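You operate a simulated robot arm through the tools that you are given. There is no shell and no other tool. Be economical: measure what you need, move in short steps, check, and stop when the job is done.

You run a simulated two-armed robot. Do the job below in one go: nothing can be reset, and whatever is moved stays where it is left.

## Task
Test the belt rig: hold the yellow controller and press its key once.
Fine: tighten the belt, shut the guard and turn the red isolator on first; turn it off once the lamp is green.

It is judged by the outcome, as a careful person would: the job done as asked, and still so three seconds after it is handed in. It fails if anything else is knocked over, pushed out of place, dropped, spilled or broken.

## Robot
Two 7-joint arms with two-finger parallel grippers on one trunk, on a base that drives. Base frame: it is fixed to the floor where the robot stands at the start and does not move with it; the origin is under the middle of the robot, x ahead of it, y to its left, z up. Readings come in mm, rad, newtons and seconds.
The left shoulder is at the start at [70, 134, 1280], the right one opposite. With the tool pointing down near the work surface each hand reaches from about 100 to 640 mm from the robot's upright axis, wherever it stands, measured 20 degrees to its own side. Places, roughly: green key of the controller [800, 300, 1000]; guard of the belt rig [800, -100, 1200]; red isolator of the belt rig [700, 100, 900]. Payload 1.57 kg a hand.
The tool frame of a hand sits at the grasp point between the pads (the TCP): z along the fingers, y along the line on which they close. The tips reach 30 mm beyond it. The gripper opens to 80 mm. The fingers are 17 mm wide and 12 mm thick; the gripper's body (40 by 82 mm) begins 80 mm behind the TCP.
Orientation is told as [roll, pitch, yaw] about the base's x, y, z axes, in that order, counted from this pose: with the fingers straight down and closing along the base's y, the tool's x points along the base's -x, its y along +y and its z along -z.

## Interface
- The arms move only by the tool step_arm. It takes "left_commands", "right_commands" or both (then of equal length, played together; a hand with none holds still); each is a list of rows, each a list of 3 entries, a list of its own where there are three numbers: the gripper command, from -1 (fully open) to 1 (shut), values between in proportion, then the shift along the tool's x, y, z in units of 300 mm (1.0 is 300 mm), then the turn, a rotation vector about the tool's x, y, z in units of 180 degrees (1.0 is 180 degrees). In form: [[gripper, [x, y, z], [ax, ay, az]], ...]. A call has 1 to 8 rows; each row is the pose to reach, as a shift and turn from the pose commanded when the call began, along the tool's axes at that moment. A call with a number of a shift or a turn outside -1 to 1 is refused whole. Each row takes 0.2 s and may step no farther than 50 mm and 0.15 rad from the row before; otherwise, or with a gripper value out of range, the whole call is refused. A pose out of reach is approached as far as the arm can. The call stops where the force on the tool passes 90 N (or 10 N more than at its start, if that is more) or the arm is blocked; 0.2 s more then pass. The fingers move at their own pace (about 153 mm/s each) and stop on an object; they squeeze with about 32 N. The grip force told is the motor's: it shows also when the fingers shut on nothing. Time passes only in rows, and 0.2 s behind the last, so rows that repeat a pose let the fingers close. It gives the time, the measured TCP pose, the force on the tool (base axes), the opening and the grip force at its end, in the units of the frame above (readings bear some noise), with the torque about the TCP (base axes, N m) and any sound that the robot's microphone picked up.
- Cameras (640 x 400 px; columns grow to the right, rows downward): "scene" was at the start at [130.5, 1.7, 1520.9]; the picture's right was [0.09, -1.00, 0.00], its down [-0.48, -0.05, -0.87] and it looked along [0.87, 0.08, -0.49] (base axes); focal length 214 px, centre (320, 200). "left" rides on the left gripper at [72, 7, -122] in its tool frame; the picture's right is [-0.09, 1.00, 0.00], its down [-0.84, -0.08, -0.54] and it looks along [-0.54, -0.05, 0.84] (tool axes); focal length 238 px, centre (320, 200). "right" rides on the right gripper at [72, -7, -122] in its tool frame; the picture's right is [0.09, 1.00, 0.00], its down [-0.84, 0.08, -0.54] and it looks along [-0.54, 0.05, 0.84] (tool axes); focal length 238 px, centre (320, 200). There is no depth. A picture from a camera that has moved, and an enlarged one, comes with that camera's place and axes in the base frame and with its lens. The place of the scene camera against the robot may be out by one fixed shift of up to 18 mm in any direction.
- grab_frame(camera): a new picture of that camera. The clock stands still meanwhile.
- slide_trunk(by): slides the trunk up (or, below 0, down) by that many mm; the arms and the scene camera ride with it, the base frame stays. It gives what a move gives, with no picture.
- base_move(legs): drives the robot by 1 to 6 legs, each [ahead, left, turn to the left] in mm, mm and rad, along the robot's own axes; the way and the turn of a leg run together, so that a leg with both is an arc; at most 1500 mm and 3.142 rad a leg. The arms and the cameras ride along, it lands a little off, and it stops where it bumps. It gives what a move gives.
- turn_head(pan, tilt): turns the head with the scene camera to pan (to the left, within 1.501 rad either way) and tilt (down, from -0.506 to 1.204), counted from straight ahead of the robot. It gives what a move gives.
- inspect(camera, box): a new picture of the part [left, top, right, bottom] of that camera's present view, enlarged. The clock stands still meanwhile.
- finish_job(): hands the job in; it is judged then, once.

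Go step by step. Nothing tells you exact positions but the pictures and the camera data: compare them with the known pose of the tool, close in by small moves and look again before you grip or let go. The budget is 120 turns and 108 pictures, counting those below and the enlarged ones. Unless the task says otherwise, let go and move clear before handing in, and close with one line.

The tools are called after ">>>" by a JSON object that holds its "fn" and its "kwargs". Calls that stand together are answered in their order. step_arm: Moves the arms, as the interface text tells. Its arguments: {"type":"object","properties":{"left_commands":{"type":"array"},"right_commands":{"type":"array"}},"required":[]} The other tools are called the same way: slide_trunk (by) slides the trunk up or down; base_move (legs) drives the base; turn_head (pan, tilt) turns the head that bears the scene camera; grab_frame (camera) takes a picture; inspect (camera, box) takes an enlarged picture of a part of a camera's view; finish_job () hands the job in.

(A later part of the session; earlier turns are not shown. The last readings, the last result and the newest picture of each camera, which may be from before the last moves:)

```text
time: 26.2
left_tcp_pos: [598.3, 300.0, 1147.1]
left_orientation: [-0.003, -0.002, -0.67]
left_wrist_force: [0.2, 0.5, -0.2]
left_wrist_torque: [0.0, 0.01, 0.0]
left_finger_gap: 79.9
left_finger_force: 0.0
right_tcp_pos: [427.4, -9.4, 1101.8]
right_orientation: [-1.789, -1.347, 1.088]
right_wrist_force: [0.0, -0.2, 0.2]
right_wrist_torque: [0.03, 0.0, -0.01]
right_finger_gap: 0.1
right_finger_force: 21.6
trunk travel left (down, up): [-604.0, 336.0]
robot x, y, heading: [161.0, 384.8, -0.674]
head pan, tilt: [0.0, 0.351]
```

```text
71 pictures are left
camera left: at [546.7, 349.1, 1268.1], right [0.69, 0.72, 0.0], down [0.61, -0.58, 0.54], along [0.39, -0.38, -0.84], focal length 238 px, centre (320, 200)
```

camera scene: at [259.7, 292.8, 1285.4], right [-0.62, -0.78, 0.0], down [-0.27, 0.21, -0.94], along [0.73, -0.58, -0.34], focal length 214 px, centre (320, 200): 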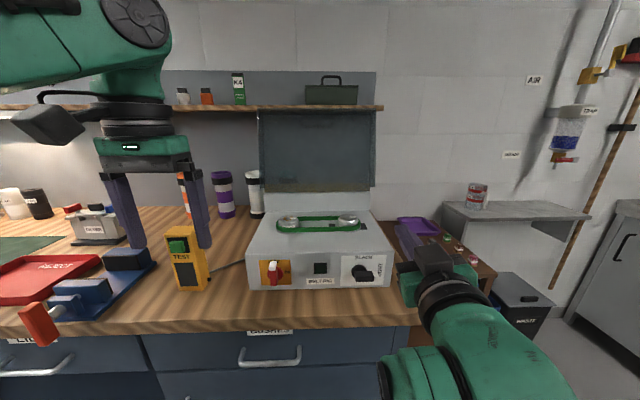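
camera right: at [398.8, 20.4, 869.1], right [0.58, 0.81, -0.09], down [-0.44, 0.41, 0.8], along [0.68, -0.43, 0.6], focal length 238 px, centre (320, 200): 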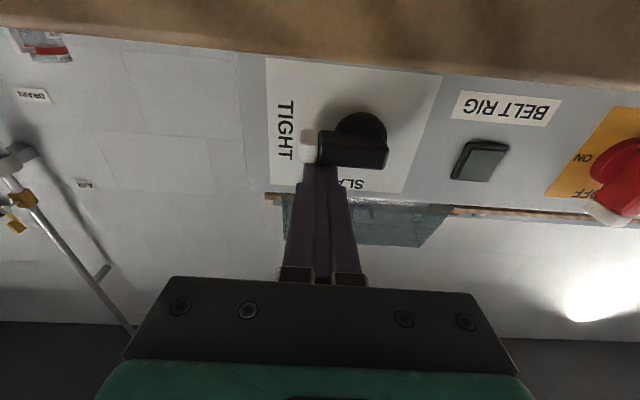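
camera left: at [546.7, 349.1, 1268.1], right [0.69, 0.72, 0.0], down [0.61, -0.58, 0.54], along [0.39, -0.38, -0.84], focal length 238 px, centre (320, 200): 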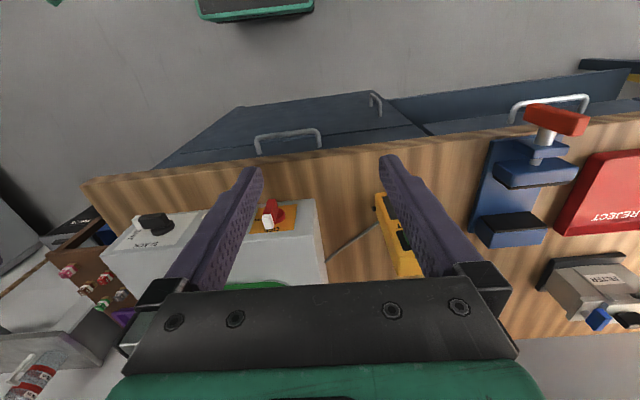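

Next the guard. I'll look closely at its shape before touching it.

>>> {"fn": "inspect", "kwargs": {"camera": "scene", "box": [240, 90, 400, 200]}}

>>> {"fn": "inspect", "kwargs": {"camera": "scene", "box": [240, 180, 400, 300]}}

```text
3.64 times, centred on (320, 145) of scene
camera zoom: at [259.7, 292.8, 1285.4], right [-0.62, -0.78, 0.0], down [-0.27, 0.21, -0.94], along [0.73, -0.58, -0.34], focal length 780 px, centre (320, 400)
```

zoom: 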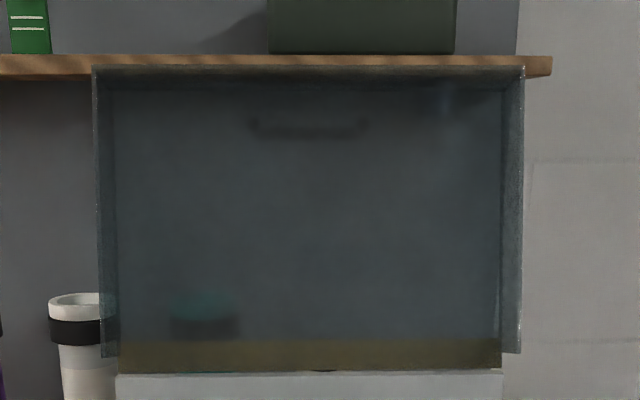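

```text
3.33 times, centred on (320, 240) of scene
camera zoom: at [259.7, 292.8, 1285.4], right [-0.62, -0.78, 0.0], down [-0.27, 0.21, -0.94], along [0.73, -0.58, -0.34], focal length 715 px, centre (320, 67)
```

zoom: 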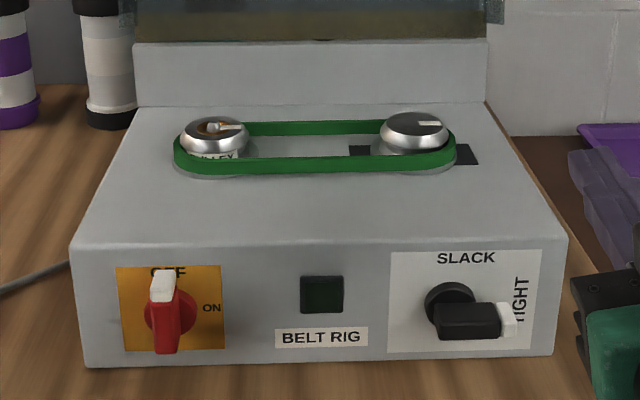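

The guard is a box lid leaning back about 20°, with side flanges and a top flange facing me (rim about n 829, z 1323). I'll pinch that top flange, pull the lid over, then lower it resting on a finger. First I'll raise the trunk and roll the right hand.

>>> {"fn": "slide_trunk", "kwargs": {"by": 150}}

>>> {"fn": "step_arm", "kwargs": {"right_commands": [[0.5, [-0.026, 0.017, 0.063], [-0.00935, 0.00658, -0.04268]], [0.5, [-0.052, 0.033, 0.126], [-0.0187, 0.01316, -0.08536]], [0.5, [-0.079, 0.05, 0.189], [-0.02805, 0.01974, -0.12804]], [0.5, [-0.105, 0.066, 0.252], [-0.0374, 0.02632, -0.17072]], [0.5, [-0.131, 0.083, 0.316], [-0.04675, 0.0329, -0.2134]], [0.5, [-0.157, 0.1, 0.379], [-0.0561, 0.03948, -0.25608]], [0.5, [-0.184, 0.116, 0.442], [-0.06545, 0.04606, -0.29876]], [0.5, [-0.21, 0.133, 0.505], [-0.0748, 0.05264, -0.34144]]]}}

>>> {"fn": "grab_frame", "kwargs": {"camera": "scene"}}

```text
time: 27.9
left_tcp_pos: [598.4, 299.8, 1296.2]
left_orientation: [-0.002, -0.001, -0.67]
left_wrist_force: [0.4, -0.3, -0.2]
left_wrist_torque: [0.01, -0.02, -0.01]
left_finger_gap: 80.1
left_finger_force: 0.1
right_tcp_pos: [428.2, -10.3, 1252.3]
right_orientation: [-1.788, -1.351, 1.087]
right_wrist_force: [-0.3, -0.9, 0.6]
right_wrist_torque: [-0.02, 0.02, 0.03]
right_finger_gap: 0.0
right_finger_force: 21.5
trunk travel left (down, up): [-754.0, 186.0]
robot x, y, heading: [158.5, 386.8, -0.676]
head pan, tilt: [0.0, 0.351]
```

```text
time: 29.7
left_tcp_pos: [598.4, 299.4, 1296.3]
left_orientation: [-0.001, 0.001, -0.67]
left_wrist_force: [0.5, 0.5, 0.3]
left_wrist_torque: [0.0, 0.03, -0.01]
left_finger_gap: 79.8
left_finger_force: 0.1
right_tcp_pos: [577.4, -63.1, 1312.7]
right_orientation: [-1.342, -0.268, 0.869]
right_wrist_force: [0.8, 0.3, 0.1]
right_wrist_torque: [0.04, -0.01, 0.0]
right_finger_gap: 19.9
right_finger_force: 0.0
trunk travel left (down, up): [-754.0, 186.0]
robot x, y, heading: [159.5, 391.8, -0.672]
head pan, tilt: [0.0, 0.351]
```

```text
68 pictures are left
camera scene: at [260.4, 292.2, 1435.3], right [-0.62, -0.78, 0.0], down [-0.27, 0.21, -0.94], along [0.73, -0.58, -0.34], focal length 214 px, centre (320, 200)
```

scene: 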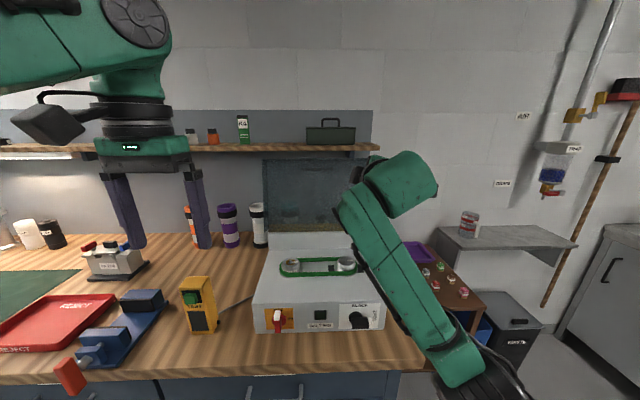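

>>> {"fn": "step_arm", "kwargs": {"right_commands": [[-0.3, [0, 0, 0], [-0.00935, 0.00658, -0.04268]], [-0.3, [0, 0, 0], [-0.0187, 0.01316, -0.08536]]]}}

>>> {"fn": "grab_frame", "kwargs": {"camera": "right"}}

>>> {"fn": "inspect", "kwargs": {"camera": "scene", "box": [240, 130, 400, 240]}}

```text
time: 30.3
left_tcp_pos: [598.8, 298.2, 1297.3]
left_orientation: [-0.002, -0.001, -0.669]
left_wrist_force: [-1.3, 0.2, 0.2]
left_wrist_torque: [0.04, 0.03, 0.01]
left_finger_gap: 80.0
left_finger_force: 0.0
right_tcp_pos: [576.4, -63.8, 1310.5]
right_orientation: [-1.287, 0.0, 0.897]
right_wrist_force: [0.4, -0.6, -1.1]
right_wrist_torque: [0.03, -0.01, -0.03]
right_finger_gap: 51.9
right_finger_force: 0.2
trunk travel left (down, up): [-754.0, 186.0]
robot x, y, heading: [155.2, 388.4, -0.673]
head pan, tilt: [0.0, 0.351]
```

```text
67 pictures are left
camera right: at [440.7, -48.3, 1351.1], right [-0.28, 0.1, -0.96], down [0.1, 0.99, 0.08], along [0.96, -0.07, -0.28], focal length 238 px, centre (320, 200)
```

right: 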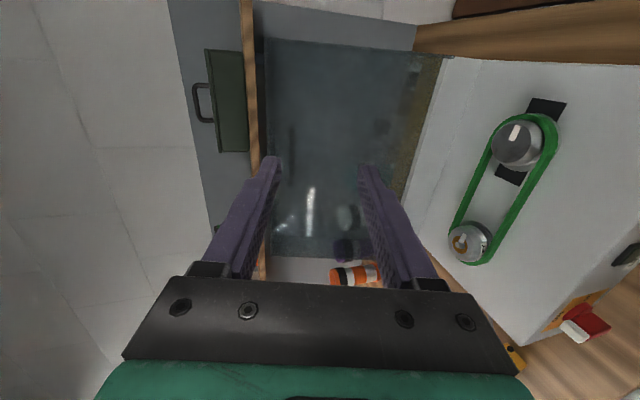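

```text
3.64 times, centred on (320, 185) of scene
camera zoom: at [259.9, 292.3, 1435.4], right [-0.62, -0.78, 0.0], down [-0.27, 0.21, -0.94], along [0.74, -0.58, -0.34], focal length 780 px, centre (320, 254)
```

zoom: 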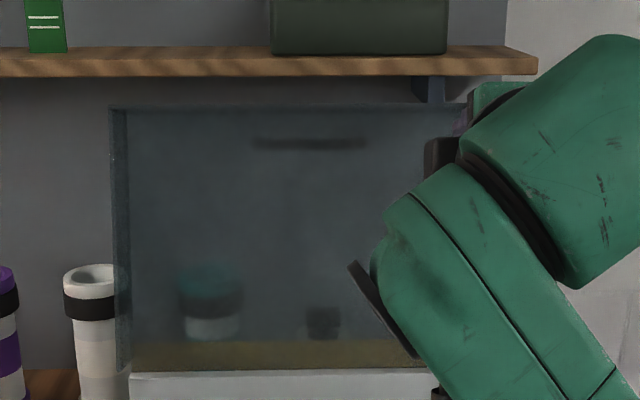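

Hand is level with the flange. I'll move forward until the tips are just short of the rim, then look.

>>> {"fn": "step_arm", "kwargs": {"right_commands": [[-0.3, [0, -0.055, 0.14], [0, 0, 0]], [-0.3, [0, -0.11, 0.28], [0, 0, 0]], [-0.3, [0, -0.165, 0.42], [0, 0, 0]], [-0.3, [0, -0.219, 0.561], [0, 0, 0]]]}}

>>> {"fn": "grab_frame", "kwargs": {"camera": "right"}}

>>> {"fn": "grab_frame", "kwargs": {"camera": "scene"}}

```text
time: 31.3
left_tcp_pos: [598.7, 298.9, 1297.8]
left_orientation: [-0.001, -0.004, -0.672]
left_wrist_force: [0.7, 0.1, -0.1]
left_wrist_torque: [-0.01, 0.02, -0.01]
left_finger_gap: 79.8
left_finger_force: 0.1
right_tcp_pos: [691.0, -153.5, 1326.4]
right_orientation: [-1.29, -0.004, 0.898]
right_wrist_force: [-0.6, 0.3, -0.4]
right_wrist_torque: [0.0, 0.01, -0.02]
right_finger_gap: 52.1
right_finger_force: 0.1
right hand out of reach, approached as far as the arm can: row 4
trunk travel left (down, up): [-754.0, 186.0]
robot x, y, heading: [155.3, 386.4, -0.668]
head pan, tilt: [0.0, 0.351]
```

```text
65 pictures are left
camera right: at [555.7, -138.3, 1366.1], right [-0.27, 0.1, -0.96], down [0.1, 0.99, 0.08], along [0.96, -0.07, -0.28], focal length 238 px, centre (320, 200)
```

right: 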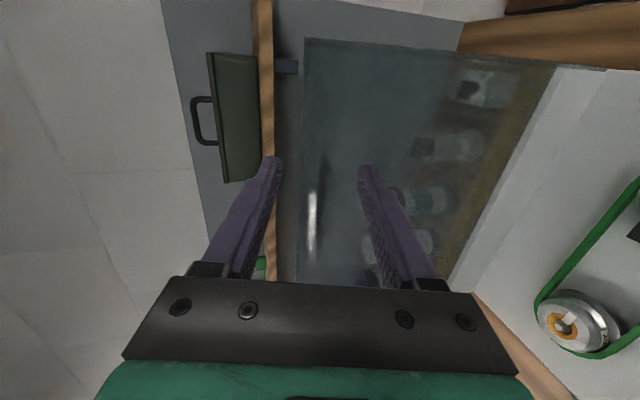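

```text
64 pictures are left
camera scene: at [259.9, 292.7, 1435.4], right [-0.62, -0.78, 0.0], down [-0.27, 0.21, -0.94], along [0.74, -0.58, -0.34], focal length 214 px, centre (320, 200)
```

scene: 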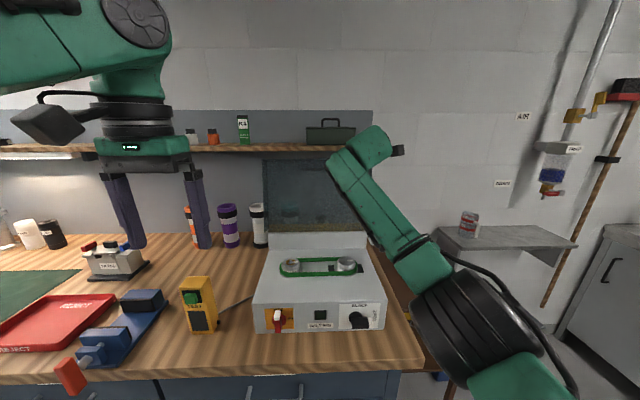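

>>> {"fn": "base_move", "kwargs": {"legs": [[40, 0, 0]]}}

>>> {"fn": "grab_frame", "kwargs": {"camera": "right"}}

```text
time: 32.2
left_tcp_pos: [623.4, 278.9, 1299.8]
left_orientation: [-0.003, -0.009, -0.669]
left_wrist_force: [-0.1, 0.5, 0.9]
left_wrist_torque: [-0.06, -0.08, 0.0]
left_finger_gap: 79.8
left_finger_force: 0.1
right_tcp_pos: [717.4, -174.4, 1330.7]
right_orientation: [-1.295, -0.001, 0.896]
right_wrist_force: [-0.7, 0.4, 0.6]
right_wrist_torque: [0.04, 0.0, -0.02]
right_finger_gap: 52.1
right_finger_force: 0.0
trunk travel left (down, up): [-754.0, 186.0]
robot x, y, heading: [189.0, 360.9, -0.669]
head pan, tilt: [0.0, 0.351]
```

```text
63 pictures are left
camera right: at [579.9, -158.8, 1370.2], right [-0.27, 0.1, -0.96], down [0.1, 0.99, 0.08], along [0.96, -0.07, -0.28], focal length 238 px, centre (320, 200)
```

right: 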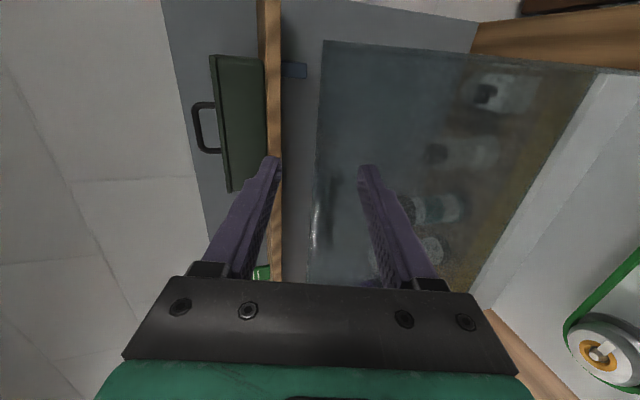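

>>> {"fn": "base_move", "kwargs": {"legs": [[40, 0, 0]]}}

>>> {"fn": "grab_frame", "kwargs": {"camera": "right"}}

>>> {"fn": "grab_frame", "kwargs": {"camera": "scene"}}

```text
time: 33.1
left_tcp_pos: [655.5, 254.1, 1298.8]
left_orientation: [-0.002, -0.007, -0.671]
left_wrist_force: [-0.3, 0.3, 0.1]
left_wrist_torque: [-0.02, -0.05, 0.01]
left_finger_gap: 80.0
left_finger_force: 0.0
right_tcp_pos: [748.4, -199.9, 1330.8]
right_orientation: [-1.294, -0.003, 0.897]
right_wrist_force: [-0.3, -0.7, -0.8]
right_wrist_torque: [0.01, 0.01, 0.0]
right_finger_gap: 51.8
right_finger_force: 0.1
trunk travel left (down, up): [-754.0, 186.0]
robot x, y, heading: [222.5, 341.0, -0.676]
head pan, tilt: [0.0, 0.351]
```

```text
62 pictures are left
camera right: at [612.7, -184.4, 1369.6], right [-0.27, 0.1, -0.96], down [0.1, 0.99, 0.08], along [0.96, -0.07, -0.28], focal length 238 px, centre (320, 200)
```

right: 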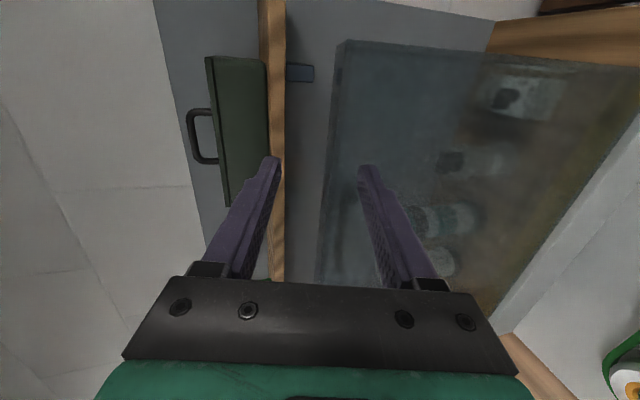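

```text
61 pictures are left
camera scene: at [317.0, 246.8, 1436.2], right [-0.62, -0.78, 0.0], down [-0.27, 0.21, -0.94], along [0.74, -0.59, -0.34], focal length 214 px, centre (320, 200)
```

scene: 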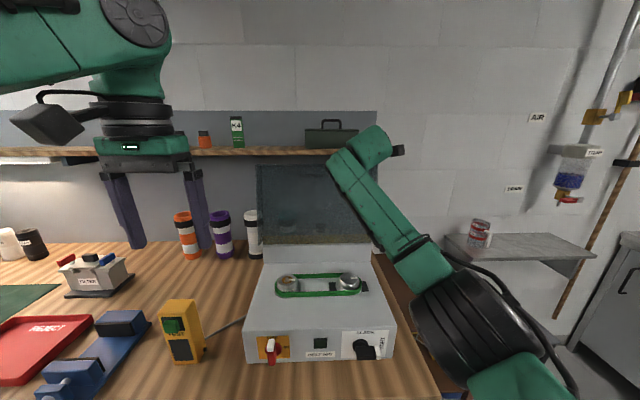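

>>> {"fn": "inspect", "kwargs": {"camera": "right", "box": [250, 30, 450, 290]}}

>>> {"fn": "inspect", "kwargs": {"camera": "scene", "box": [240, 120, 400, 220]}}

>>> {"fn": "grab_frame", "kwargs": {"camera": "left"}}

```text
1.54 times, centred on (350, 160) of right
camera zoom: at [612.7, -184.4, 1369.6], right [-0.27, 0.1, -0.96], down [0.1, 0.99, 0.08], along [0.96, -0.07, -0.28], focal length 367 px, centre (274, 262)
```

zoom: 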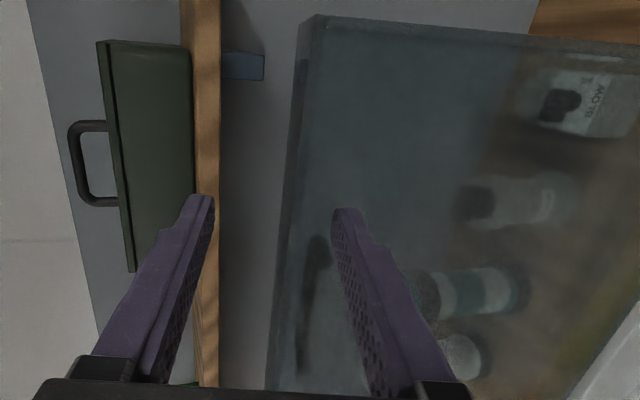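

```text
4.00 times, centred on (320, 170) of scene
camera zoom: at [317.0, 246.8, 1436.2], right [-0.62, -0.78, 0.0], down [-0.27, 0.21, -0.94], along [0.74, -0.59, -0.34], focal length 858 px, centre (320, 320)
```

zoom: 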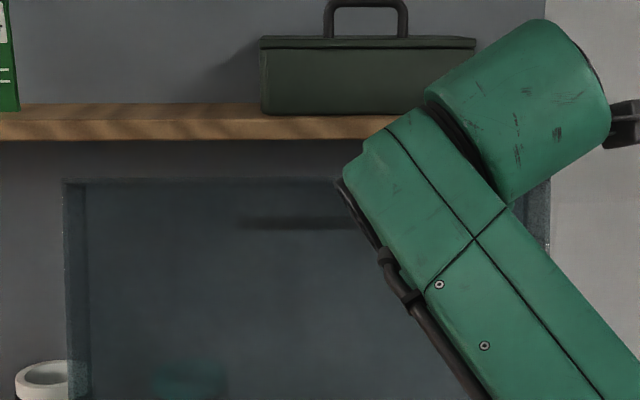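

```text
58 pictures are left
camera left: at [603.7, 303.3, 1420.3], right [0.69, 0.72, 0.0], down [0.6, -0.58, 0.55], along [0.4, -0.38, -0.84], focal length 238 px, centre (320, 200)
```

left: 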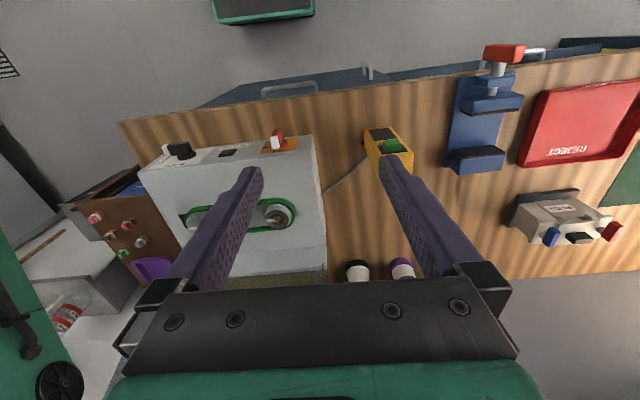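

The flange lies neatly between the fingers. Closing on it.

>>> {"fn": "step_arm", "kwargs": {"right_commands": [[0.5, [0, 0, 0], [0, 0, 0]], [1, [0, 0, 0], [0, 0, 0]], [1, [0, 0, 0], [0, 0, 0]]]}}

>>> {"fn": "inspect", "kwargs": {"camera": "right", "box": [250, 30, 450, 290]}}

```text
time: 33.9
left_tcp_pos: [663.2, 247.4, 1296.1]
left_orientation: [-0.002, 0.0, -0.669]
left_wrist_force: [-0.2, -0.2, -0.5]
left_wrist_torque: [0.01, -0.04, 0.01]
left_finger_gap: 80.0
left_finger_force: 0.1
right_tcp_pos: [756.5, -206.6, 1319.7]
right_orientation: [-1.277, -0.002, 0.896]
right_wrist_force: [-8.4, 9.4, -30.9]
right_wrist_torque: [-0.47, 0.07, 0.2]
right_finger_gap: 4.6
right_finger_force: 25.2
trunk travel left (down, up): [-754.0, 186.0]
robot x, y, heading: [219.0, 338.1, -0.674]
head pan, tilt: [0.0, 0.351]
```

```text
1.54 times, centred on (350, 160) of right
camera zoom: at [621.1, -191.3, 1360.4], right [-0.28, 0.11, -0.95], down [0.1, 0.99, 0.09], along [0.95, -0.07, -0.29], focal length 367 px, centre (274, 262)
```

zoom: 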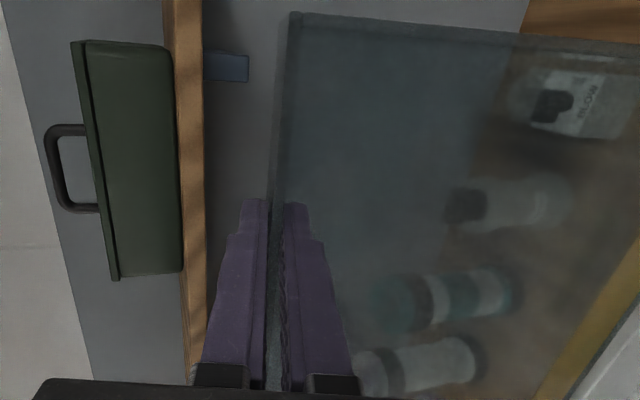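

Gripped on the 4–5 mm flange. I'll pull the lid over along its hinge arc.

>>> {"fn": "step_arm", "kwargs": {"right_commands": [[1, [0, 0.045, -0.111], [0.0444, 0, 0]], [1, [0, 0.096, -0.219], [0.0889, 0, 0]], [1, [0, 0.158, -0.32], [0.1333, 0, 0]]]}}

>>> {"fn": "grab_frame", "kwargs": {"camera": "right"}}

>>> {"fn": "inspect", "kwargs": {"camera": "scene", "box": [230, 120, 420, 270]}}

```text
time: 34.7
left_tcp_pos: [665.3, 242.2, 1296.0]
left_orientation: [0.001, 0.005, -0.671]
left_wrist_force: [-0.2, 1.0, 0.6]
left_wrist_torque: [-0.04, 0.03, 0.03]
left_finger_gap: 79.9
left_finger_force: 0.0
right_tcp_pos: [675.4, -145.9, 1299.0]
right_orientation: [-1.693, -0.006, 0.892]
right_wrist_force: [4.2, -9.3, -20.3]
right_wrist_torque: [-0.46, -0.07, 0.15]
right_finger_gap: 3.8
right_finger_force: 24.7
trunk travel left (down, up): [-754.0, 186.0]
robot x, y, heading: [223.2, 334.4, -0.669]
head pan, tilt: [0.0, 0.351]
```

```text
56 pictures are left
camera right: at [534.8, -126.9, 1289.5], right [0.04, -0.14, -0.99], down [0.11, 0.98, -0.14], along [0.99, -0.11, 0.06], focal length 238 px, centre (320, 200)
```

right: 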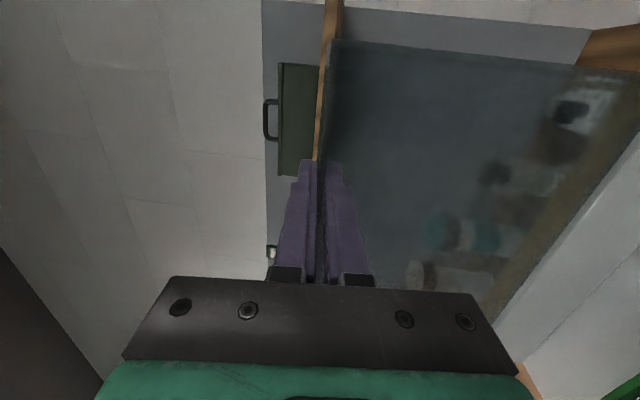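

```text
2.67 times, centred on (325, 195) of scene
camera zoom: at [327.0, 234.8, 1434.4], right [-0.62, -0.78, 0.0], down [-0.27, 0.22, -0.94], along [0.73, -0.58, -0.35], focal length 572 px, centre (307, 213)
```

zoom: 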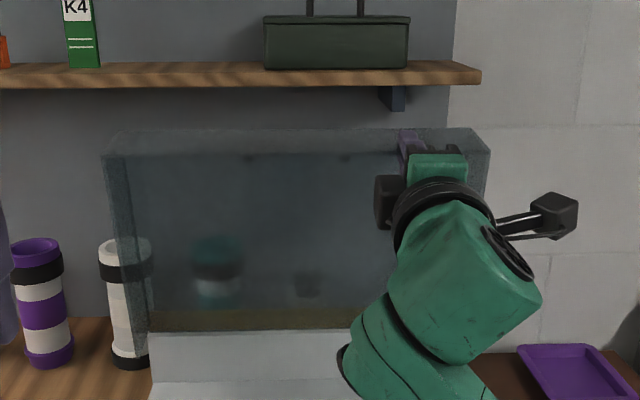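

>>> {"fn": "step_arm", "kwargs": {"right_commands": [[1, [0, 0.026, -0.113], [0.0444, 0, 0]], [1, [0, 0.073, -0.219], [0.0889, 0, 0]], [1, [0, 0.133, -0.317], [0.1333, 0, 0]]]}}

>>> {"fn": "inspect", "kwargs": {"camera": "scene", "box": [230, 120, 420, 270]}}

```text
time: 35.5
left_tcp_pos: [667.4, 235.8, 1294.5]
left_orientation: [0.004, 0.009, -0.671]
left_wrist_force: [0.1, -0.4, 0.0]
left_wrist_torque: [-0.03, -0.02, 0.02]
left_finger_gap: 79.9
left_finger_force: 0.1
right_tcp_pos: [608.2, -97.1, 1242.9]
right_orientation: [-2.104, -0.012, 0.894]
right_wrist_force: [8.7, -19.6, -26.9]
right_wrist_torque: [1.24, 0.54, -0.6]
right_finger_gap: 4.3
right_finger_force: 24.8
trunk travel left (down, up): [-754.0, 186.0]
robot x, y, heading: [217.5, 334.0, -0.674]
head pan, tilt: [0.0, 0.351]
```

```text
2.67 times, centred on (325, 195) of scene
camera zoom: at [329.7, 228.4, 1433.7], right [-0.62, -0.78, 0.0], down [-0.27, 0.22, -0.94], along [0.73, -0.58, -0.35], focal length 572 px, centre (307, 213)
```

zoom: 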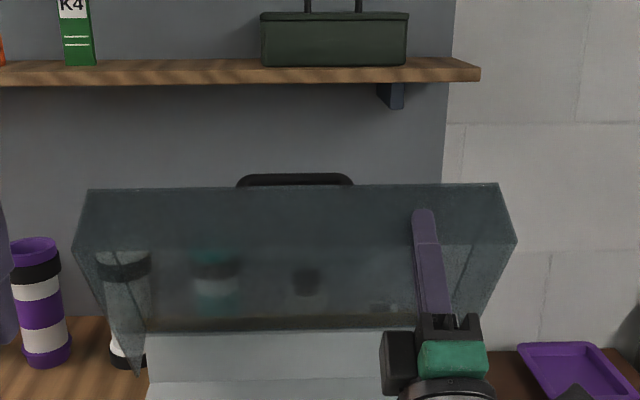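

>>> {"fn": "step_arm", "kwargs": {"right_commands": [[1, [0, 0.061, -0.094], [0.0444, 0, 0]], [1, [0, 0.103, -0.193], [0.0889, 0, 0]]]}}

>>> {"fn": "inspect", "kwargs": {"camera": "scene", "box": [230, 120, 420, 290]}}

```text
time: 36.1
left_tcp_pos: [662.0, 236.2, 1295.3]
left_orientation: [0.005, 0.005, -0.669]
left_wrist_force: [0.6, -0.2, -0.1]
left_wrist_torque: [0.01, 0.0, -0.02]
left_finger_gap: 79.9
left_finger_force: 0.0
right_tcp_pos: [578.6, -73.2, 1194.3]
right_orientation: [-2.393, -0.016, 0.898]
right_wrist_force: [0.2, -24.8, -15.2]
right_wrist_torque: [1.1, 0.51, -0.06]
right_finger_gap: 6.0
right_finger_force: 26.1
trunk travel left (down, up): [-754.0, 186.0]
robot x, y, heading: [218.5, 335.3, -0.678]
head pan, tilt: [0.0, 0.351]
```

```text
2.35 times, centred on (325, 205) of scene
camera zoom: at [324.8, 228.4, 1434.3], right [-0.62, -0.78, -0.01], down [-0.27, 0.22, -0.94], along [0.73, -0.58, -0.35], focal length 505 px, centre (308, 188)
```

zoom: 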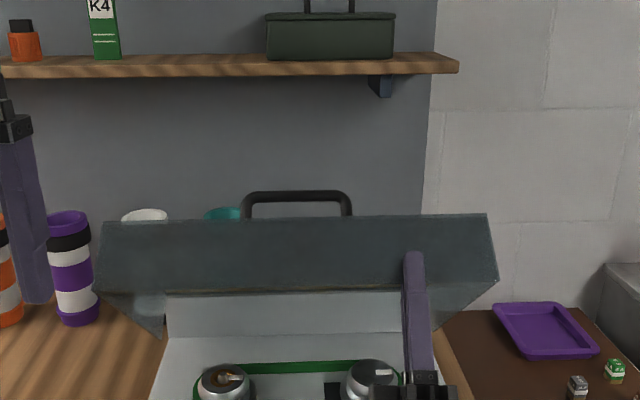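

The lid is now ~45° forward, held by the right hand. I'll bring the left hand over to take the handle on its top and lower it the rest of the way.

>>> {"fn": "step_arm", "kwargs": {"left_commands": [[-1, [-0.02, -0.03, -0.03], [-0.0109, -0.0109, 0.0406]], [-1, [-0.05, -0.07, -0.07], [-0.0218, -0.0218, 0.0813]], [-1, [-0.09, -0.12, -0.11], [-0.0327, -0.0327, 0.1219]], [-1, [-0.13, -0.17, -0.15], [-0.0436, -0.0436, 0.1625]], [-1, [-0.17, -0.22, -0.15], [-0.0545, -0.0545, 0.2032]], [-1, [-0.21, -0.27, -0.15], [-0.0653, -0.0653, 0.2438]], [-1, [-0.25, -0.32, -0.15], [-0.0762, -0.0762, 0.2844]], [-1, [-0.3, -0.37, -0.15], [-0.0871, -0.0871, 0.3251]]]}}

>>> {"fn": "grab_frame", "kwargs": {"camera": "scene"}}

```text
time: 37.9
left_tcp_pos: [662.7, 153.7, 1307.7]
left_orientation: [0.357, -0.089, -1.726]
left_wrist_force: [0.1, 0.0, 1.1]
left_wrist_torque: [0.0, 0.02, 0.02]
left_finger_gap: 80.0
left_finger_force: 0.0
left hand out of reach, approached as far as the arm can: row 2, 3, 4, 5, 6, 7, 8
right_tcp_pos: [578.7, -73.1, 1193.6]
right_orientation: [-2.392, -0.012, 0.895]
right_wrist_force: [0.1, -24.5, -15.6]
right_wrist_torque: [1.13, 0.44, -0.03]
right_finger_gap: 5.7
right_finger_force: 25.8
trunk travel left (down, up): [-754.0, 186.0]
robot x, y, heading: [217.3, 337.3, -0.674]
head pan, tilt: [0.0, 0.351]
```

```text
52 pictures are left
camera scene: at [324.9, 229.3, 1434.2], right [-0.62, -0.78, -0.01], down [-0.27, 0.22, -0.94], along [0.73, -0.58, -0.35], focal length 214 px, centre (320, 200)
```

scene: 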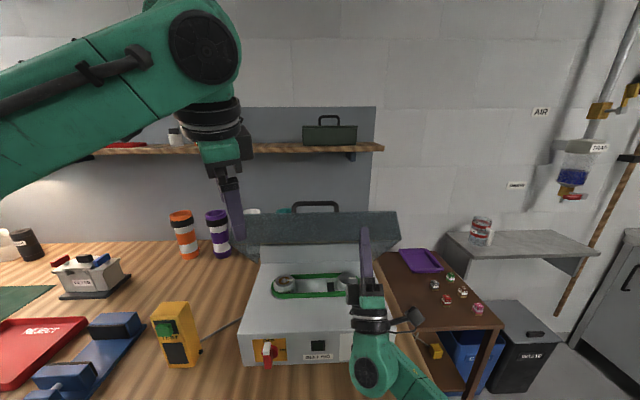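

>>> {"fn": "step_arm", "kwargs": {"left_commands": [[-0.5, [-0.123, 0.017, 0.025], [-0.0111, -0.0113, 0.0403]], [-0.5, [-0.247, 0.034, 0.05], [-0.0223, -0.0227, 0.0807]], [-0.5, [-0.37, 0.051, 0.075], [-0.0334, -0.034, 0.121]], [-0.5, [-0.494, 0.068, 0.101], [-0.0446, -0.0454, 0.1614]]]}}

>>> {"fn": "grab_frame", "kwargs": {"camera": "scene"}}

>>> {"fn": "grab_frame", "kwargs": {"camera": "left"}}

```text
time: 38.9
left_tcp_pos: [677.1, 77.5, 1239.8]
left_orientation: [0.527, -0.006, -2.225]
left_wrist_force: [-0.2, 9.2, 5.1]
left_wrist_torque: [-0.09, -0.29, 0.39]
left_finger_gap: 57.6
left_finger_force: 0.1
left hand out of reach, approached as far as the arm can: row 1, 2, 3, 4
right_tcp_pos: [580.4, -68.6, 1192.5]
right_orientation: [-2.387, -0.009, 0.896]
right_wrist_force: [7.9, -31.1, -22.2]
right_wrist_torque: [1.28, 0.57, -0.06]
right_finger_gap: 6.2
right_finger_force: 25.8
trunk travel left (down, up): [-754.0, 186.0]
robot x, y, heading: [220.8, 336.7, -0.673]
head pan, tilt: [0.0, 0.351]
```

```text
51 pictures are left
camera scene: at [325.7, 233.5, 1434.8], right [-0.62, -0.78, 0.0], down [-0.27, 0.22, -0.94], along [0.74, -0.58, -0.35], focal length 214 px, centre (320, 200)
```

scene: 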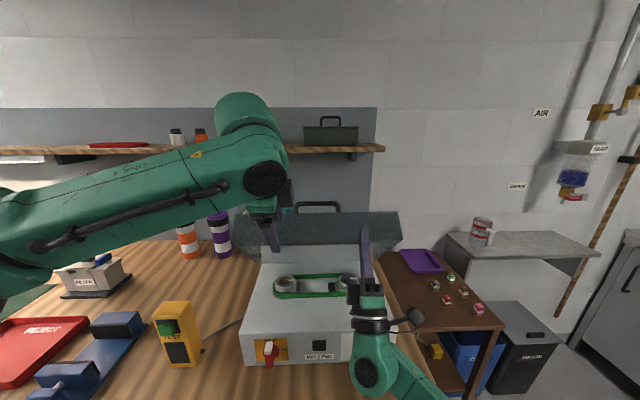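

```text
50 pictures are left
camera left: at [677.1, 169.5, 1347.2], right [0.63, -0.6, 0.5], down [-0.78, -0.46, 0.44], along [-0.03, -0.66, -0.75], focal length 238 px, centre (320, 200)
```

left: 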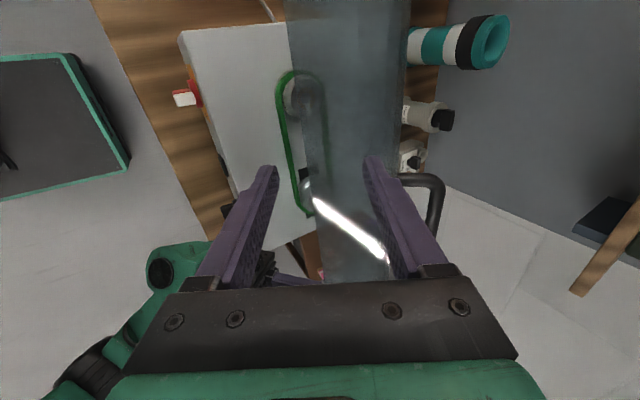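

Lifting the left hand that high is out of its reach. Instead I'll put the left hand's closed fingers level under the lid's rim as a support, then release the right hand and lower the lid on the left fingers.

>>> {"fn": "step_arm", "kwargs": {"left_commands": [[0, [0, -0.115, -0.066], [0, 0, 0]], [0, [0, -0.231, -0.133], [0, 0, 0]], [1, [0, -0.25, -0.1], [-0.0476, 0, 0]], [1, [0, -0.27, -0.06], [-0.0952, 0, 0]], [1, [0, -0.29, -0.03], [-0.1428, 0, 0]], [1, [0, -0.31, 0], [-0.1904, 0, 0]], [1, [0, -0.335, 0.04], [-0.238, 0, 0]], [1, [0, -0.356, 0.083], [-0.2857, 0, 0]]]}}

>>> {"fn": "grab_frame", "kwargs": {"camera": "scene"}}

>>> {"fn": "grab_frame", "kwargs": {"camera": "left"}}

```text
time: 40.7
left_tcp_pos: [624.1, 84.0, 1180.1]
left_orientation: [1.308, -0.005, -2.231]
left_wrist_force: [-0.2, 0.0, 0.5]
left_wrist_torque: [-0.01, 0.02, 0.05]
left_finger_gap: 0.0
left_finger_force: 21.5
left hand out of reach, approached as far as the arm can: row 5, 6, 7, 8
right_tcp_pos: [582.3, -68.7, 1193.5]
right_orientation: [-2.392, -0.006, 0.897]
right_wrist_force: [7.4, -16.7, -16.3]
right_wrist_torque: [0.9, 0.61, 0.34]
right_finger_gap: 5.6
right_finger_force: 25.9
trunk travel left (down, up): [-754.0, 186.0]
robot x, y, heading: [220.7, 337.3, -0.669]
head pan, tilt: [0.0, 0.351]
```

```text
49 pictures are left
camera scene: at [326.9, 232.7, 1434.2], right [-0.62, -0.78, 0.0], down [-0.27, 0.22, -0.94], along [0.73, -0.58, -0.35], focal length 214 px, centre (320, 200)
```

scene: 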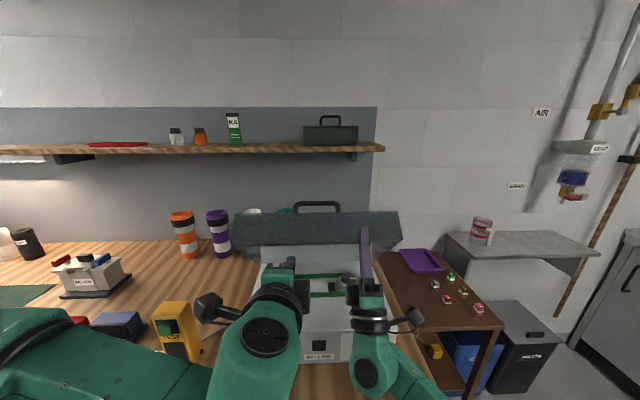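

```text
48 pictures are left
camera left: at [578.0, 211.0, 1217.0], right [0.15, -0.23, 0.96], down [-0.94, -0.33, 0.07], along [0.3, -0.92, -0.26], focal length 238 px, centre (320, 200)
```

left: 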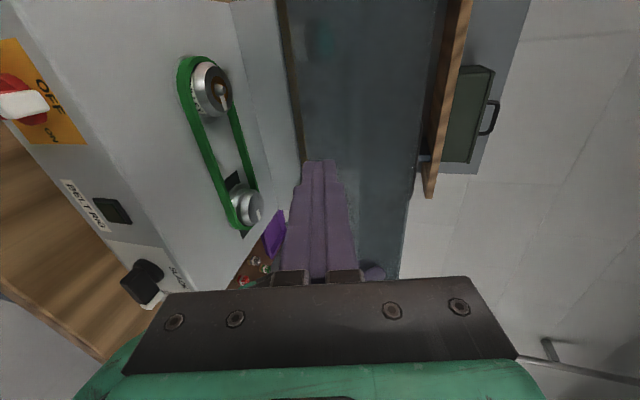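

>>> {"fn": "step_arm", "kwargs": {"left_commands": [[1, [0, -0.03, 0.06], [0, 0, 0]], [1, [0, 0.0, 0.12], [-0.042, 0, 0]], [1, [0, 0.015, 0.186], [-0.083, 0, 0]]]}}

>>> {"fn": "grab_frame", "kwargs": {"camera": "left"}}

>>> {"fn": "inspect", "kwargs": {"camera": "scene", "box": [220, 190, 420, 300]}}

```text
time: 41.5
left_tcp_pos: [668.7, 48.4, 1168.8]
left_orientation: [1.569, -0.003, -2.233]
left_wrist_force: [0.6, 0.1, 0.5]
left_wrist_torque: [0.01, 0.0, -0.02]
left_finger_gap: 0.1
left_finger_force: 22.0
right_tcp_pos: [581.6, -69.1, 1194.2]
right_orientation: [-2.394, -0.006, 0.897]
right_wrist_force: [7.4, -17.4, -16.4]
right_wrist_torque: [0.9, 0.63, 0.3]
right_finger_gap: 6.1
right_finger_force: 25.9
trunk travel left (down, up): [-754.0, 186.0]
robot x, y, heading: [219.5, 335.4, -0.672]
head pan, tilt: [0.0, 0.351]
```

```text
47 pictures are left
camera left: at [617.5, 180.5, 1175.2], right [-0.05, -0.07, 1.0], down [-0.94, -0.33, -0.07], along [0.33, -0.94, -0.05], focal length 238 px, centre (320, 200)
```

left: 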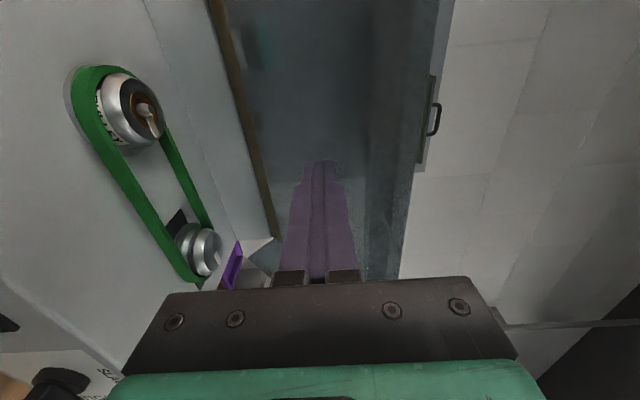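

```text
3.20 times, centred on (320, 245) of scene
camera zoom: at [328.2, 232.4, 1434.2], right [-0.62, -0.78, 0.0], down [-0.27, 0.22, -0.94], along [0.73, -0.58, -0.35], focal length 686 px, centre (320, 56)
```

zoom: 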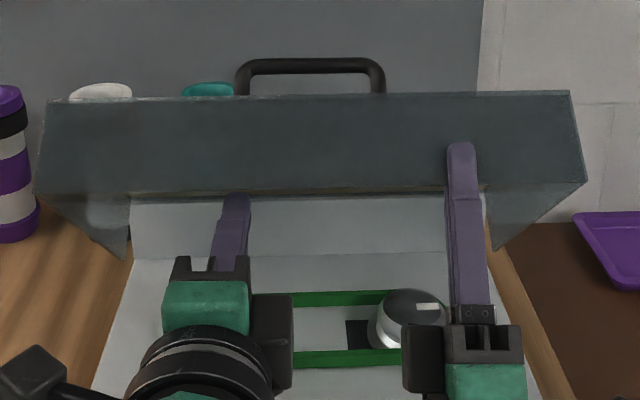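

>>> {"fn": "step_arm", "kwargs": {"left_commands": [[1, [0, 0, 0.06], [0, 0, 0]], [1, [0, 0.033, 0.06], [0, 0, 0]], [1, [0, 0.06, 0.06], [0, 0, 0]]]}}

>>> {"fn": "inspect", "kwargs": {"camera": "scene", "box": [220, 190, 420, 300]}}

```text
time: 42.3
left_tcp_pos: [683.9, 37.1, 1183.8]
left_orientation: [1.56, -0.001, -2.234]
left_wrist_force: [-3.1, 0.1, -15.4]
left_wrist_torque: [-0.02, -0.28, 0.01]
left_finger_gap: 0.0
left_finger_force: 21.4
right_tcp_pos: [583.3, -69.8, 1194.9]
right_orientation: [-2.397, -0.007, 0.895]
right_wrist_force: [13.1, -18.9, -4.1]
right_wrist_torque: [0.76, 0.62, 0.43]
right_finger_gap: 6.0
right_finger_force: 26.0
trunk travel left (down, up): [-754.0, 186.0]
robot x, y, heading: [221.9, 336.4, -0.671]
head pan, tilt: [0.0, 0.351]
```

```text
3.20 times, centred on (320, 245) of scene
camera zoom: at [329.8, 232.0, 1433.9], right [-0.62, -0.78, 0.0], down [-0.27, 0.22, -0.94], along [0.73, -0.58, -0.35], focal length 686 px, centre (320, 56)
```

zoom: 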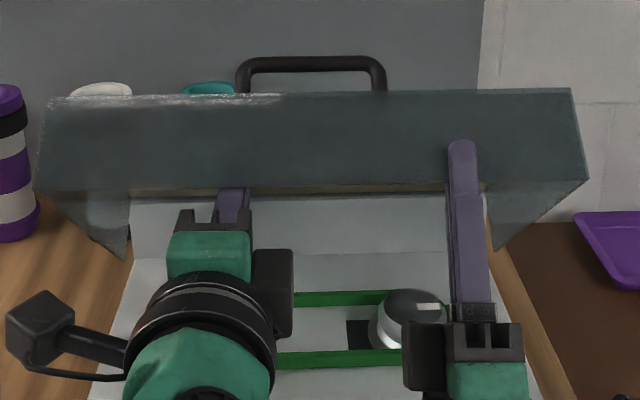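

Left fingers carry the rim (15 N). Releasing and withdrawing the right hand.

>>> {"fn": "step_arm", "kwargs": {"right_commands": [[0.4, [0, 0, 0], [0, 0, 0]], [0.4, [0, 0, -0.1], [0, 0, 0]], [0.4, [0, 0, -0.2], [0, 0, 0]], [0.4, [0, 0, -0.3], [0, 0, 0]]]}}

>>> {"fn": "grab_frame", "kwargs": {"camera": "scene"}}

```text
time: 43.3
left_tcp_pos: [680.2, 45.6, 1191.3]
left_orientation: [1.577, -0.005, -2.235]
left_wrist_force: [1.7, 0.4, -2.6]
left_wrist_torque: [0.01, 0.02, 0.0]
left_finger_gap: 0.0
left_finger_force: 21.9
right_tcp_pos: [529.9, -23.6, 1133.5]
right_orientation: [-2.405, -0.003, 0.898]
right_wrist_force: [0.8, -0.3, 1.1]
right_wrist_torque: [0.02, -0.01, 0.04]
right_finger_gap: 24.0
right_finger_force: 0.0
trunk travel left (down, up): [-754.0, 186.0]
robot x, y, heading: [221.1, 342.9, -0.675]
head pan, tilt: [0.0, 0.351]
```

```text
44 pictures are left
camera scene: at [323.5, 242.4, 1435.3], right [-0.62, -0.78, 0.0], down [-0.27, 0.21, -0.94], along [0.73, -0.58, -0.34], focal length 214 px, centre (320, 200)
```

scene: 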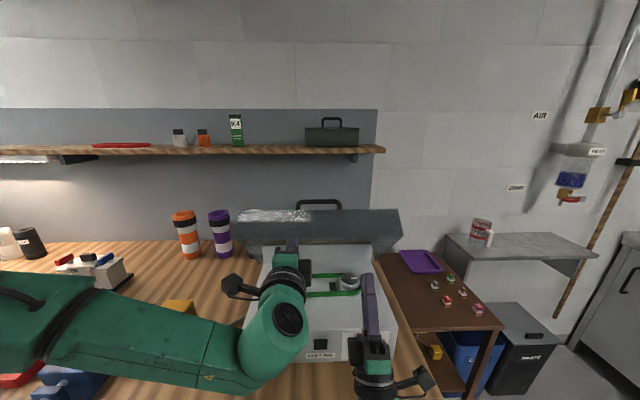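

>>> {"fn": "step_arm", "kwargs": {"left_commands": [[1, [0, -0.09, -0.01], [0, 0, 0]], [1, [0, -0.18, -0.03], [0, 0, 0]], [1, [0, -0.27, -0.06], [0, 0, 0]], [1, [0, -0.36, -0.1], [0, 0, 0]]], "right_commands": [[0.4, [0, 0, -0.06], [0, 0, 0]], [0.4, [0, 0, -0.12], [0, 0, 0]], [0.4, [0, 0, -0.18], [0, 0, 0]], [0.4, [0, 0, -0.2], [0, 0, 0]]]}}

>>> {"fn": "grab_frame", "kwargs": {"camera": "scene"}}

>>> {"fn": "grab_frame", "kwargs": {"camera": "left"}}

```text
time: 44.3
left_tcp_pos: [665.2, 81.6, 1096.5]
left_orientation: [1.575, -0.008, -2.236]
left_wrist_force: [-0.9, 0.1, -1.9]
left_wrist_torque: [0.01, -0.01, 0.0]
left_finger_gap: 0.1
left_finger_force: 21.3
left hand out of reach, approached as far as the arm can: row 3, 4
right_tcp_pos: [497.6, 1.0, 1088.6]
right_orientation: [-2.405, -0.002, 0.899]
right_wrist_force: [0.8, -0.8, -0.1]
right_wrist_torque: [0.01, -0.02, -0.03]
right_finger_gap: 23.8
right_finger_force: 0.1
trunk travel left (down, up): [-754.0, 186.0]
robot x, y, heading: [221.2, 337.9, -0.671]
head pan, tilt: [0.0, 0.351]
```

```text
43 pictures are left
camera scene: at [322.8, 242.3, 1435.4], right [-0.62, -0.78, 0.0], down [-0.27, 0.21, -0.94], along [0.73, -0.58, -0.34], focal length 214 px, centre (320, 200)
```

scene: 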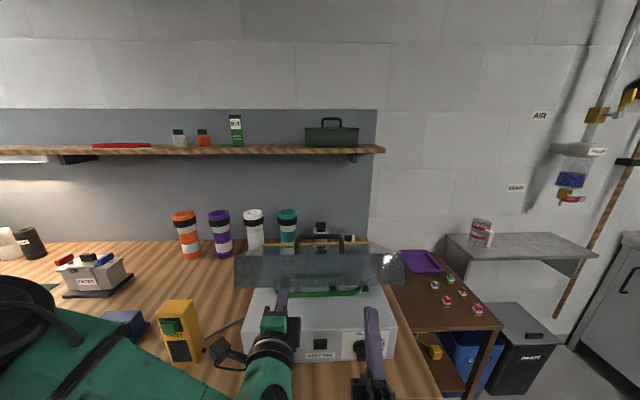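

```text
42 pictures are left
camera left: at [613.5, 213.1, 1100.4], right [-0.06, -0.06, 1.0], down [-0.94, -0.32, -0.07], along [0.33, -0.94, -0.04], focal length 238 px, centre (320, 200)
```

left: 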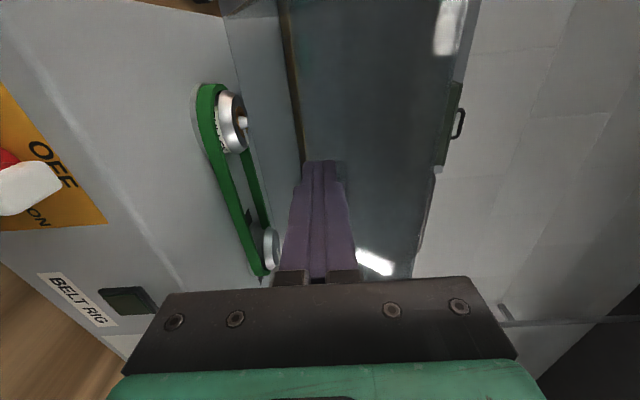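

Lid follows gently. The left arm is folded to its limit, so I'll continue lowering with the trunk.

>>> {"fn": "slide_trunk", "kwargs": {"by": -60}}

>>> {"fn": "grab_frame", "kwargs": {"camera": "left"}}

>>> {"fn": "inspect", "kwargs": {"camera": "scene", "box": [220, 220, 420, 370]}}

```text
time: 45.3
left_tcp_pos: [665.0, 80.7, 1035.5]
left_orientation: [1.574, -0.007, -2.234]
left_wrist_force: [1.2, -0.2, -2.4]
left_wrist_torque: [0.01, -0.05, -0.03]
left_finger_gap: 0.0
left_finger_force: 21.2
right_tcp_pos: [496.7, 0.7, 1028.7]
right_orientation: [-2.404, -0.002, 0.897]
right_wrist_force: [0.7, 0.2, 0.5]
right_wrist_torque: [-0.01, 0.02, 0.01]
right_finger_gap: 24.0
right_finger_force: 0.1
trunk travel left (down, up): [-694.0, 246.0]
robot x, y, heading: [219.9, 337.7, -0.668]
head pan, tilt: [0.0, 0.351]
```

```text
41 pictures are left
camera left: at [613.9, 212.8, 1040.6], right [-0.06, -0.07, 1.0], down [-0.94, -0.33, -0.07], along [0.33, -0.94, -0.04], focal length 238 px, centre (320, 200)
```

left: 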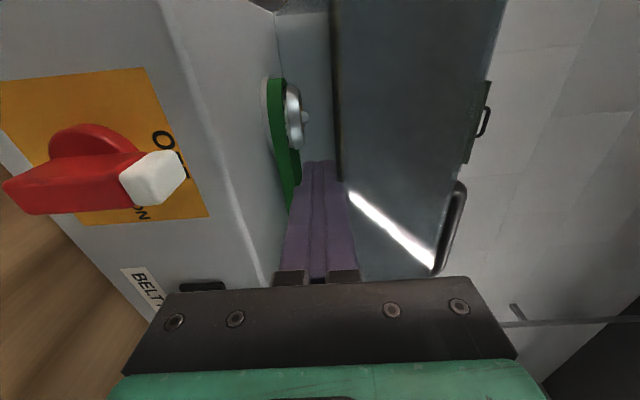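

```text
2.67 times, centred on (320, 295) of scene
camera zoom: at [322.8, 242.1, 1375.3], right [-0.62, -0.78, 0.0], down [-0.27, 0.21, -0.94], along [0.73, -0.58, -0.34], focal length 572 px, centre (320, -53)
```

zoom: 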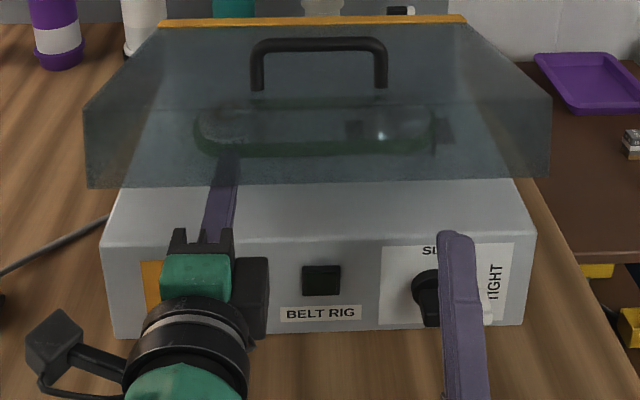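

>>> {"fn": "slide_trunk", "kwargs": {"by": -16}}

>>> {"fn": "grab_frame", "kwargs": {"camera": "left"}}

```text
time: 45.9
left_tcp_pos: [666.0, 81.6, 1020.4]
left_orientation: [1.574, -0.006, -2.237]
left_wrist_force: [0.9, 0.1, -1.5]
left_wrist_torque: [0.0, 0.0, -0.01]
left_finger_gap: 0.0
left_finger_force: 21.5
right_tcp_pos: [497.3, 0.1, 1012.8]
right_orientation: [-2.404, -0.002, 0.897]
right_wrist_force: [0.5, 0.7, 0.9]
right_wrist_torque: [0.01, 0.02, -0.02]
right_finger_gap: 24.1
right_finger_force: 0.0
trunk travel left (down, up): [-678.0, 262.0]
robot x, y, heading: [223.2, 336.9, -0.672]
head pan, tilt: [0.0, 0.351]
```

```text
39 pictures are left
camera left: at [613.8, 212.8, 1024.6], right [-0.06, -0.07, 1.0], down [-0.94, -0.33, -0.07], along [0.33, -0.94, -0.04], focal length 238 px, centre (320, 200)
```

left: 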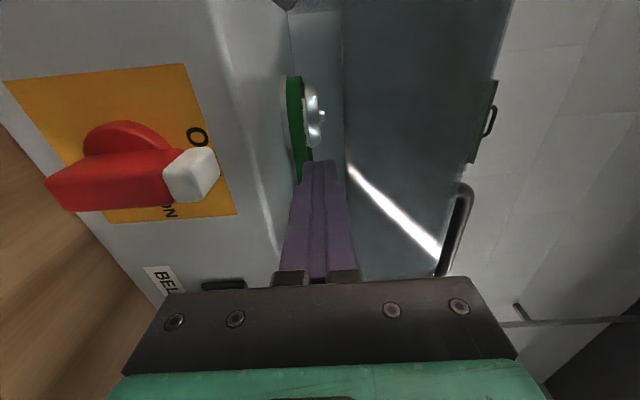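

Finger is just above the deck; I'll back the base away to slide it out and let the lid settle.

>>> {"fn": "base_move", "kwargs": {"legs": [[-100, 0, 0]]}}

>>> {"fn": "turn_head", "kwargs": {"pan": 0, "tilt": 0.55}}

>>> {"fn": "grab_frame", "kwargs": {"camera": "scene"}}

>>> {"fn": "grab_frame", "kwargs": {"camera": "left"}}

```text
time: 47.1
left_tcp_pos: [584.8, 146.1, 1020.1]
left_orientation: [1.576, -0.005, -2.234]
left_wrist_force: [1.1, -1.3, 0.4]
left_wrist_torque: [0.01, -0.02, -0.03]
left_finger_gap: 0.2
left_finger_force: 21.2
right_tcp_pos: [416.7, 64.1, 1012.9]
right_orientation: [-2.406, -0.003, 0.899]
right_wrist_force: [-0.4, -0.5, 0.4]
right_wrist_torque: [0.02, 0.01, 0.02]
right_finger_gap: 24.0
right_finger_force: 0.0
trunk travel left (down, up): [-678.0, 262.0]
robot x, y, heading: [140.6, 404.5, -0.673]
head pan, tilt: [0.0, 0.351]
```

```text
time: 47.8
left_tcp_pos: [584.5, 145.6, 1020.4]
left_orientation: [1.577, -0.006, -2.235]
left_wrist_force: [-0.2, -0.4, -0.7]
left_wrist_torque: [0.02, -0.01, -0.04]
left_finger_gap: 0.1
left_finger_force: 21.5
right_tcp_pos: [417.0, 66.3, 1014.3]
right_orientation: [-2.405, -0.001, 0.9]
right_wrist_force: [-0.7, -0.3, 0.8]
right_wrist_torque: [-0.01, 0.0, 0.02]
right_finger_gap: 24.0
right_finger_force: 0.1
trunk travel left (down, up): [-678.0, 262.0]
robot x, y, heading: [140.5, 403.6, -0.67]
head pan, tilt: [0.0, 0.55]
```

```text
38 pictures are left
camera scene: at [239.4, 308.5, 1341.2], right [-0.62, -0.78, 0.0], down [-0.41, 0.32, -0.85], along [0.67, -0.53, -0.52], focal length 214 px, centre (320, 200)
```

scene: 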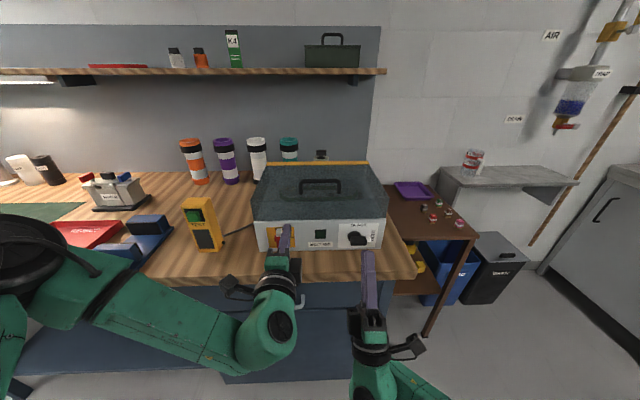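

```text
37 pictures are left
camera left: at [533.2, 277.4, 1024.9], right [-0.06, -0.06, 1.0], down [-0.94, -0.33, -0.07], along [0.33, -0.94, -0.04], focal length 238 px, centre (320, 200)
```

left: 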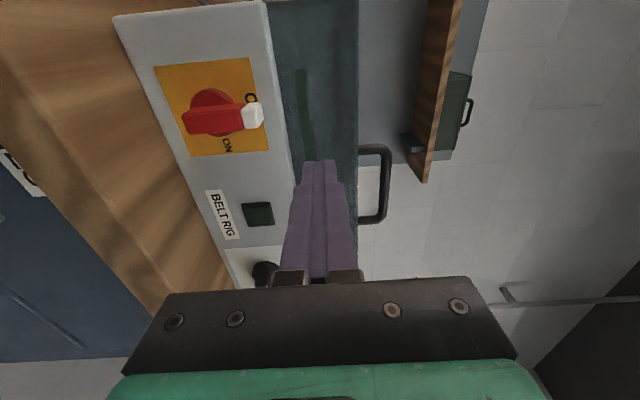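

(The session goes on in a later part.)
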